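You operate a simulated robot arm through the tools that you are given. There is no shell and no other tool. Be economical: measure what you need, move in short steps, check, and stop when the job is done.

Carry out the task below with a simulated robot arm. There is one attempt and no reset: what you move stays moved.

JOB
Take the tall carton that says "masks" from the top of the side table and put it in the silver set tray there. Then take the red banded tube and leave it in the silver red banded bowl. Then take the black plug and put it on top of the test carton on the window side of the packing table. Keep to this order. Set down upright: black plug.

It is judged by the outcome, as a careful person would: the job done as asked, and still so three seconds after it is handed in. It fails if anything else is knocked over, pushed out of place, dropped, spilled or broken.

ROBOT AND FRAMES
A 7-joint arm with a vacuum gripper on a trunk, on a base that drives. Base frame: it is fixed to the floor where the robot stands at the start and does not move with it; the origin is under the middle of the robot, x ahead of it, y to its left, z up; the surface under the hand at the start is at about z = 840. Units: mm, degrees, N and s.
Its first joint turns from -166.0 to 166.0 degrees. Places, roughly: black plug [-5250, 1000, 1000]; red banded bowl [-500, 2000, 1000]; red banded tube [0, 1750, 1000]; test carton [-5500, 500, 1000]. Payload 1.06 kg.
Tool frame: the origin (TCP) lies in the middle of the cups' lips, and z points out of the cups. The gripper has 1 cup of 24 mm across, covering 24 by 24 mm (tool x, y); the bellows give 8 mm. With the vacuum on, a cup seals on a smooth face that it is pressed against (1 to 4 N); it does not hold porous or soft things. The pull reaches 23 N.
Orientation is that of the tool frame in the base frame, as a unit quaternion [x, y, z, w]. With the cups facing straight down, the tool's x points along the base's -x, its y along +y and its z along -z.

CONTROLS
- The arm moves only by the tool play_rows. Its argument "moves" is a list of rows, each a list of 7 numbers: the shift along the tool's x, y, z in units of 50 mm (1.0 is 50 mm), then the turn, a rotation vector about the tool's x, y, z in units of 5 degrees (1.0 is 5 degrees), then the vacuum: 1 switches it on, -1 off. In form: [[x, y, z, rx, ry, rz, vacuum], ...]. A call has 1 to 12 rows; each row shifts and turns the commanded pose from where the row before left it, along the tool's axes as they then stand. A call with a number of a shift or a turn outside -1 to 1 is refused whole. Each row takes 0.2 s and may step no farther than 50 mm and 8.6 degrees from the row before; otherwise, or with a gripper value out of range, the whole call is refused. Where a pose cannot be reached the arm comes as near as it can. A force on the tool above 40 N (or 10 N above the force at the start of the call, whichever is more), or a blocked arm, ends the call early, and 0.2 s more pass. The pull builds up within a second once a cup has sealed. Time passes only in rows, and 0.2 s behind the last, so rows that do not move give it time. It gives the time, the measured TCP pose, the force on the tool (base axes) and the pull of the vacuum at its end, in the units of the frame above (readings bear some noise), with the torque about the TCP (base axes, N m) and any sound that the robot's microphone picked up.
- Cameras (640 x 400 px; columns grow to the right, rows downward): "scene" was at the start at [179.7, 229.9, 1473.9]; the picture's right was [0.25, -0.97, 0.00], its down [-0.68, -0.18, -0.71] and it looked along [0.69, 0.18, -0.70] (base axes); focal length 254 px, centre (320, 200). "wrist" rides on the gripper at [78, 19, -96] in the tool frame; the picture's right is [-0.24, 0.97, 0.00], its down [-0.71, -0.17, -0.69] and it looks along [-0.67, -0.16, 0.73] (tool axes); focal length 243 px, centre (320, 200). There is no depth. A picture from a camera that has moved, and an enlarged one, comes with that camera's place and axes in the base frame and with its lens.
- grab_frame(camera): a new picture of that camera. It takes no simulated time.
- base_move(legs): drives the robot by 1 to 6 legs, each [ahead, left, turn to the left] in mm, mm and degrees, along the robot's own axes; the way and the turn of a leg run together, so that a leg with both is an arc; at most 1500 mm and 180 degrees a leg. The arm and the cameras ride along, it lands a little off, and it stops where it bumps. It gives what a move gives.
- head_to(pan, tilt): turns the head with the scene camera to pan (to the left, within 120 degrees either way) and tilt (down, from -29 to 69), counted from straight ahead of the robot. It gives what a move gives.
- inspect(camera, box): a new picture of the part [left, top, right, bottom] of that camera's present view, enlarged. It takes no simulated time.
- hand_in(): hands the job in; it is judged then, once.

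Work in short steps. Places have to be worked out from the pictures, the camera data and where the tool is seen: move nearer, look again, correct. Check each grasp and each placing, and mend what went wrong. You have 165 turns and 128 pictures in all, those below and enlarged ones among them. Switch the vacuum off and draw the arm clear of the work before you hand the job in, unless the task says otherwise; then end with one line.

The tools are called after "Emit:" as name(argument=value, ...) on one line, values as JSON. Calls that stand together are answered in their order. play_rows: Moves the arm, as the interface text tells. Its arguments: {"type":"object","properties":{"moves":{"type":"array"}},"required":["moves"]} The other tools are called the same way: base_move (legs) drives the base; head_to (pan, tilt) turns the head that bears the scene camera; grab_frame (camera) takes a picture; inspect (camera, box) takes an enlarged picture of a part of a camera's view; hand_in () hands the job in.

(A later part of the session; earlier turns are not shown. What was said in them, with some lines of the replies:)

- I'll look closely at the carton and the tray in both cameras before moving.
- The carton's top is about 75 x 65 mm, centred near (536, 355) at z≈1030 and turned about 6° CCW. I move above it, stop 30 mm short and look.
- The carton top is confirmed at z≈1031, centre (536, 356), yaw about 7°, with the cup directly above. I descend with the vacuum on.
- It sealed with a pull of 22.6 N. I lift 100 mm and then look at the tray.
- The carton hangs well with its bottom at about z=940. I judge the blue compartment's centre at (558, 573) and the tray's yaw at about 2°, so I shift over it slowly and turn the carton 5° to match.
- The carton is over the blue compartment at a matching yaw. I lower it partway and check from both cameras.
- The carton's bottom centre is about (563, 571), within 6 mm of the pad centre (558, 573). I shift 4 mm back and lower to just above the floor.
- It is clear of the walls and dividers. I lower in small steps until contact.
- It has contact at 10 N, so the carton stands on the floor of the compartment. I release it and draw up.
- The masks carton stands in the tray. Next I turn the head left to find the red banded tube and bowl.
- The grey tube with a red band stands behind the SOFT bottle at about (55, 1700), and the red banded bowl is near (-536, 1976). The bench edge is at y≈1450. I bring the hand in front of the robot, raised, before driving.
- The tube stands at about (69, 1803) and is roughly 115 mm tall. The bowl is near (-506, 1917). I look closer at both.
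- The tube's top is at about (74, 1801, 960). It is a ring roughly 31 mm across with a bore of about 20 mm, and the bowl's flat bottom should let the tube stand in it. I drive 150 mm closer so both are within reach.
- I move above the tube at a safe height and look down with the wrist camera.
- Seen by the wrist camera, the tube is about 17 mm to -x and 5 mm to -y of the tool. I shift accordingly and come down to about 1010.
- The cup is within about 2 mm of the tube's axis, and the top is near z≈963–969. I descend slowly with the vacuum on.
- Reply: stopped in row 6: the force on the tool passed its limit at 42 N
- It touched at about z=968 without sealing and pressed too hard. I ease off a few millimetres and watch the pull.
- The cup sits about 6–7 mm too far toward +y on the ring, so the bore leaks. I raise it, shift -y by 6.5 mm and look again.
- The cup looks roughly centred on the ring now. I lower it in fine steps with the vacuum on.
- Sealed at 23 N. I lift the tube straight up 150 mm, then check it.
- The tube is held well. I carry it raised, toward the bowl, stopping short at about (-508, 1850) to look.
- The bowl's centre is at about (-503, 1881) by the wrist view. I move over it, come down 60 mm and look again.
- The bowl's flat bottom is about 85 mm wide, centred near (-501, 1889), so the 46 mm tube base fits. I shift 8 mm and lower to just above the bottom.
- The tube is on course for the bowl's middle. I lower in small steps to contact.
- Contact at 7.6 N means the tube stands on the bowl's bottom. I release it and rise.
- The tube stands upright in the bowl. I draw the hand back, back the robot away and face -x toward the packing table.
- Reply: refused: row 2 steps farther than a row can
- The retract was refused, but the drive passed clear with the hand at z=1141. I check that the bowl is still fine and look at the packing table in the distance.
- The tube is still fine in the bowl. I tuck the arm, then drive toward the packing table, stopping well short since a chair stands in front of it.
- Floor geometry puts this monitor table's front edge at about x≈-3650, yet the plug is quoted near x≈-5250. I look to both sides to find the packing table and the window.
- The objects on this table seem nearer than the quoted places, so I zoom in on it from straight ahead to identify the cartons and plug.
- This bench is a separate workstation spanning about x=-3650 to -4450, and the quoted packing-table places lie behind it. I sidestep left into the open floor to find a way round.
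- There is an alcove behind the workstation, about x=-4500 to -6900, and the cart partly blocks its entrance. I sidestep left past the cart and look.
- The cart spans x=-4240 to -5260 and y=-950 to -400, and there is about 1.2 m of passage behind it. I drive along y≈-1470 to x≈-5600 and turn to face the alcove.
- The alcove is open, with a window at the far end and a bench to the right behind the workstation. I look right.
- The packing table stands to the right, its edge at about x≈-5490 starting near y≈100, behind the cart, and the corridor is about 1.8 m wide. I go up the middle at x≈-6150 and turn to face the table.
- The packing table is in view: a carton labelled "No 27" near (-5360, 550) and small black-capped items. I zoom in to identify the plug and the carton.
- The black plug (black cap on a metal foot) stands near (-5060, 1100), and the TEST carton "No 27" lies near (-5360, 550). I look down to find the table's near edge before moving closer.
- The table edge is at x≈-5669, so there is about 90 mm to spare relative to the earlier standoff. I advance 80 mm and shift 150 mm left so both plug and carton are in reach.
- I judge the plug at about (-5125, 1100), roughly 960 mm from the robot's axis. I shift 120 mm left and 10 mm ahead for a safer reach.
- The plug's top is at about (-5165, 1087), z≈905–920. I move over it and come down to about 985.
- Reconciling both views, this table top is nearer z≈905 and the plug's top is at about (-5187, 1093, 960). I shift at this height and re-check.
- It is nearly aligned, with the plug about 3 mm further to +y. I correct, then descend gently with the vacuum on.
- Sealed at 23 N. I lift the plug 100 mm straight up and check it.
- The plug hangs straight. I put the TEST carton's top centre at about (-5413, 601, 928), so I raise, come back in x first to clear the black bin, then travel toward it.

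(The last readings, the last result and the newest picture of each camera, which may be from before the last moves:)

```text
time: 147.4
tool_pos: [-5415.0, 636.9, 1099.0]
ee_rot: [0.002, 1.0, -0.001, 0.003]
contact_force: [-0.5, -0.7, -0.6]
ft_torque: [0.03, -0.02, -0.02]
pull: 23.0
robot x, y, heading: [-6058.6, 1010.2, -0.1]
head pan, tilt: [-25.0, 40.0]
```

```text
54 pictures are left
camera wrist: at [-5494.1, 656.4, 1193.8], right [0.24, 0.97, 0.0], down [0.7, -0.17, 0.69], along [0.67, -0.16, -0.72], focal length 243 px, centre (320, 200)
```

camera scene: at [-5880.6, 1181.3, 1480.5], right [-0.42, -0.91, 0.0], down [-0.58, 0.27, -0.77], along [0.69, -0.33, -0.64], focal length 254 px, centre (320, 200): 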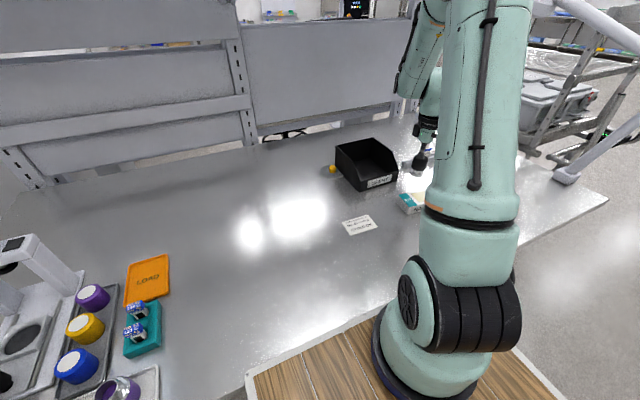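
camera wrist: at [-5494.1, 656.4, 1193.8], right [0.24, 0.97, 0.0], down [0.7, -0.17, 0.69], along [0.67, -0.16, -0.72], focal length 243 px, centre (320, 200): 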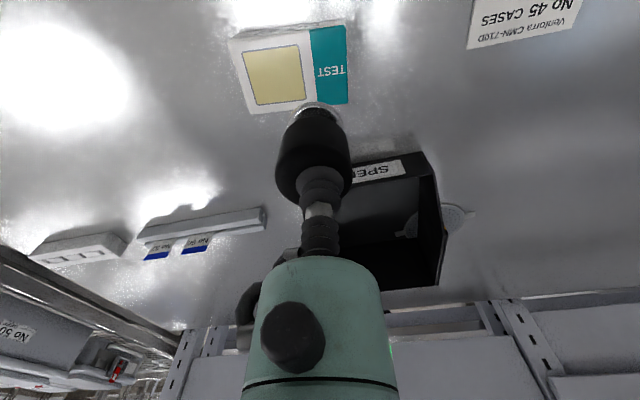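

The carton top measures about 110 x 63 mm, centred near (-5419, 611). I move over it, lower to about z=1035 and check the gap.

Emit:
play_rows(moves=[[0.08, -0.28, 0, 0, 0, 0, 1], [0, -0.24, 0.3, 0, 0, 0, 1], [0, 0, 0.5, 0, 0, 0, 1], [0, 0, 0.5, 0, 0, 0, 1], [0, 0, 0, 0, 0, 0, 1]])

Emit:
inspect(camera="wrist", box=[200, 30, 440, 190])

Emit:
inspect(camera="scene", box=[380, 150, 450, 220])

```text
time: 148.6
tool_pos: [-5417.5, 608.7, 1032.6]
ee_rot: [0.002, 1.0, 0.0, 0.003]
contact_force: [-0.4, 0.4, -1.6]
ft_torque: [0.02, -0.01, 0.01]
pull: 22.9
robot x, y, heading: [-6056.9, 1008.2, -0.0]
head pan, tilt: [-25.0, 40.0]
```

```text
2.50 times, centred on (320, 110) of wrist
camera zoom: at [-5497.2, 629.5, 1128.9], right [0.24, 0.97, 0.0], down [0.7, -0.17, 0.69], along [0.67, -0.16, -0.72], focal length 606 px, centre (320, 425)
```

zoom: 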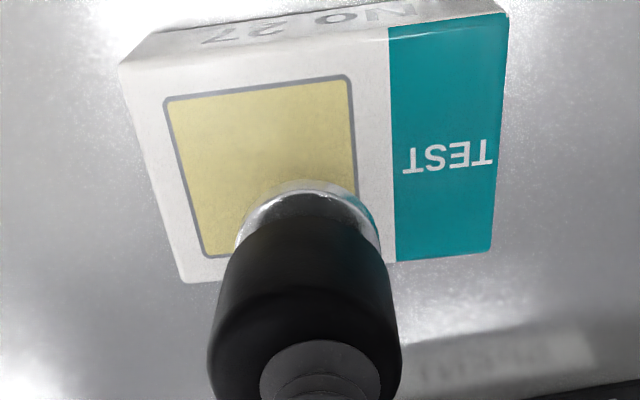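

```text
5.71 times, centred on (415, 185) of scene
camera zoom: at [-5880.6, 1181.3, 1480.5], right [-0.43, -0.9, 0.0], down [-0.58, 0.27, -0.77], along [0.69, -0.33, -0.64], focal length 1450 px, centre (-223, 286)
```

zoom: 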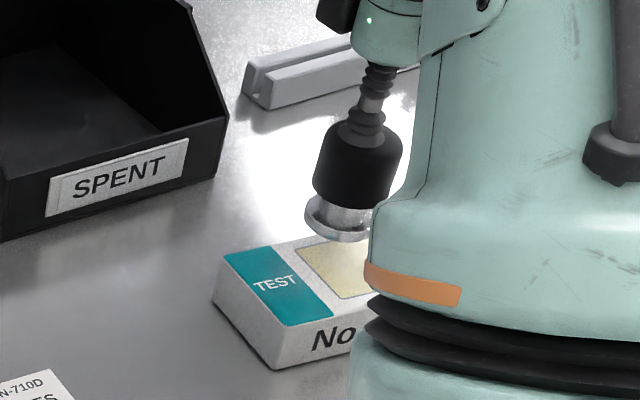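

The plug hangs over the carton about 30 mm above it. I shift slightly so its foot lands fully on the cream patch and lower in small steps.

Emit:
play_rows(moves=[[0.14, -0.18, 0, 0, 0, 0, 1], [0, 0, 0.3, 0, 0, 0, 1], [0, 0, 0.1, 0, 0, 0, 1], [0, 0, 0.08, 0, 0, 0, 1], [0, 0, 0, 0, 0, 0, 1]])

Emit:
inspect(camera="wrist", box=[200, 30, 440, 190])

Emit:
inspect(camera="scene", box=[380, 150, 450, 220])

```text
time: 149.8
tool_pos: [-5425.1, 600.9, 1009.1]
ee_rot: [0.001, 1.0, 0.0, 0.002]
contact_force: [-0.4, 1.1, -1.7]
ft_torque: [0.02, 0.02, 0.0]
pull: 22.7
robot x, y, heading: [-6056.4, 1007.9, -0.2]
head pan, tilt: [-25.0, 40.0]
```

```text
2.50 times, centred on (320, 110) of wrist
camera zoom: at [-5504.5, 620.8, 1104.7], right [0.24, 0.97, 0.0], down [0.7, -0.17, 0.69], along [0.67, -0.16, -0.72], focal length 606 px, centre (320, 425)
```

zoom: 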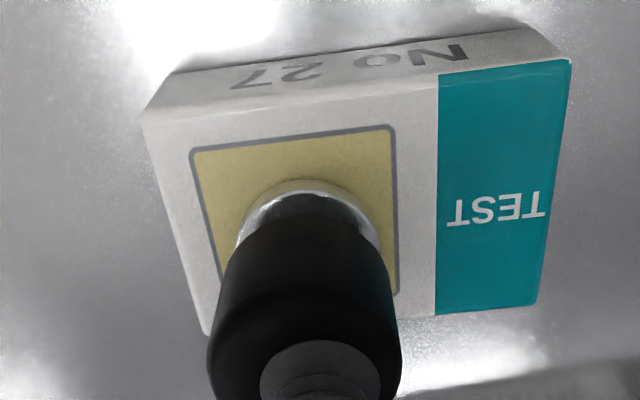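

```text
5.71 times, centred on (415, 185) of scene
camera zoom: at [-5880.6, 1181.3, 1480.5], right [-0.43, -0.9, 0.0], down [-0.58, 0.27, -0.77], along [0.69, -0.33, -0.64], focal length 1450 px, centre (-223, 286)
```

zoom: 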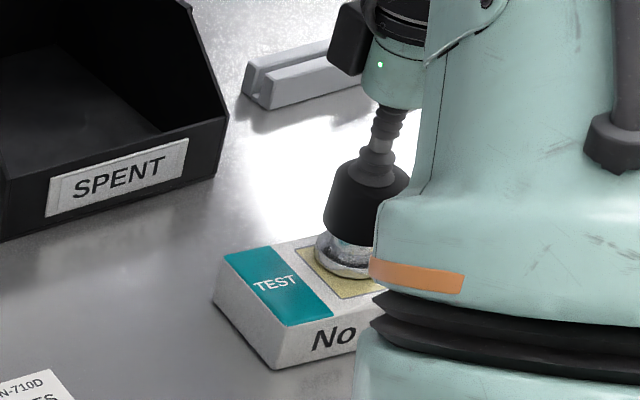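

The foot is over the patch. I continue down in 2 mm steps to contact.

Emit:
play_rows(moves=[[0, 0, 0.05, 0, 0, 0, 1], [0, 0, 0.05, 0, 0, 0, 1], [0, 0, 0.04, 0, 0, 0, 1], [0, 0, 0, 0, 0, 0, 1]])

```text
time: 150.8
tool_pos: [-5425.9, 602.7, 1003.9]
ee_rot: [0.002, 1.0, -0.001, 0.003]
contact_force: [3.8, 1.2, 16.2]
ft_torque: [-0.1, 0.0, 0.0]
pull: 22.5
robot x, y, heading: [-6059.2, 1005.2, -0.2]
head pan, tilt: [-25.0, 40.0]
```

It has contact at z≈1004. I ease up to unload, release, and check before rising.

Emit:
play_rows(moves=[[0, 0, -0.05, 0, 0, 0, 1], [0, 0, 0, 0, 0, 0, -1], [0, 0, 0, 0, 0, 0, -1], [0, 0, 0, 0, 0, 0, -1], [0, 0, 0, 0, 0, 0, -1]])

Emit:
inspect(camera="scene", box=[380, 150, 450, 220])

```text
time: 152.0
tool_pos: [-5426.0, 601.3, 1004.9]
ee_rot: [0.002, 1.0, -0.001, 0.002]
contact_force: [0.2, 0.8, 3.0]
ft_torque: [0.01, 0.0, -0.03]
pull: 0.0
robot x, y, heading: [-6059.1, 1013.9, -0.2]
head pan, tilt: [-25.0, 40.0]
```

```text
5.71 times, centred on (415, 185) of scene
camera zoom: at [-5880.7, 1181.3, 1480.5], right [-0.43, -0.9, 0.0], down [-0.58, 0.27, -0.77], along [0.69, -0.33, -0.64], focal length 1450 px, centre (-223, 286)
```

zoom: 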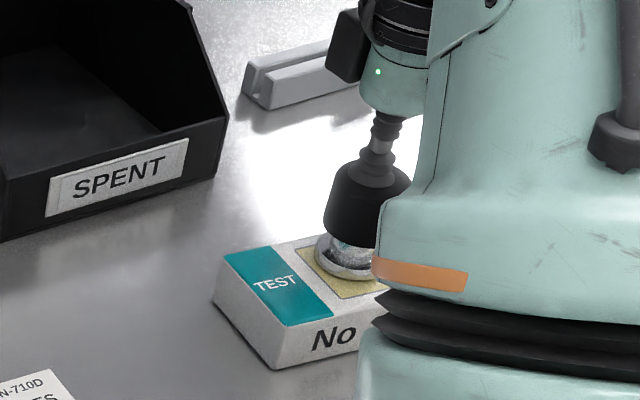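

The pull is zero and the plug stands on the carton. I rise straight up slowly and look.

Emit:
play_rows(moves=[[0, 0, -0.06, 0, 0, 0, -1], [0, 0, -0.2, 0, 0, 0, -1], [0, 0, -0.6, 0, 0, 0, -1], [0, 0, -0.9, 0, 0, 0, -1], [0, 0, -0.9, 0, 0, 0, -1], [0, 0, -0.9, 0, 0, 0, -1], [0, 0, -0.5, 0, 0, 0, -1], [0, 0, 0, 0, 0, 0, -1]])

Emit:
grab_frame(camera="wrist")

Emit:
inspect(camera="scene", box=[360, 130, 480, 230])

```text
time: 153.8
tool_pos: [-5425.3, 602.1, 1207.8]
ee_rot: [0.001, 1.0, 0.0, 0.002]
contact_force: [-0.6, 0.5, 0.6]
ft_torque: [-0.01, -0.04, -0.03]
pull: 0.1
robot x, y, heading: [-6061.5, 1003.5, -0.2]
head pan, tilt: [-25.0, 40.0]
```

```text
48 pictures are left
camera wrist: at [-5505.1, 621.7, 1303.3], right [0.24, 0.97, 0.0], down [0.7, -0.17, 0.69], along [0.67, -0.16, -0.73], focal length 243 px, centre (320, 200)
```

wrist: 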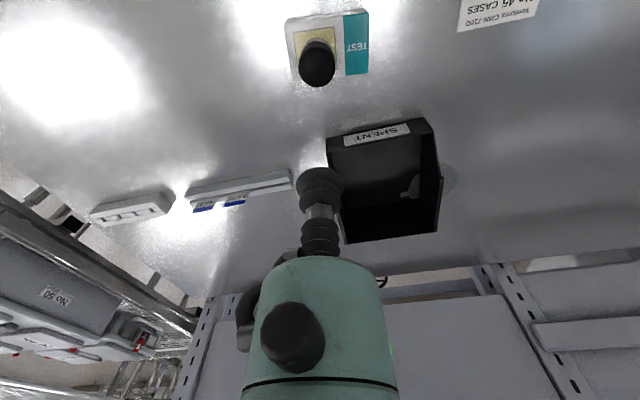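

```text
4.00 times, centred on (420, 180) of scene
camera zoom: at [-5880.6, 1181.2, 1480.5], right [-0.43, -0.9, 0.0], down [-0.58, 0.27, -0.77], along [0.69, -0.33, -0.64], focal length 1015 px, centre (-80, 280)
```

zoom: 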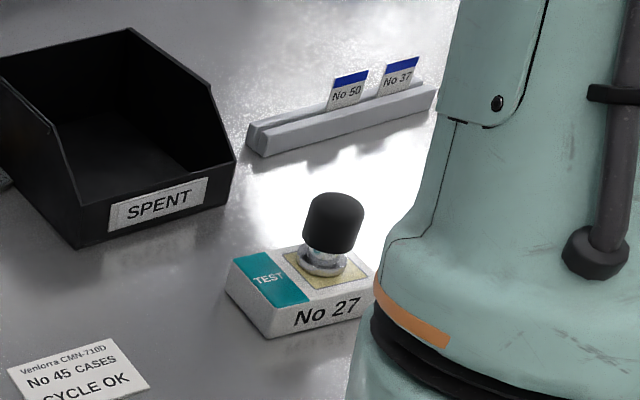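

The plug stands upright on the TEST carton, the vacuum is off and the hand is 200 mm clear, so I hand in.

Emit:
hand_in()

```text
The job is handed in.
```

The job is handed in: the masks carton is in the silver set tray, the red banded tube stands in the red banded bowl, and the black plug stands upright on the TEST carton "No 27".
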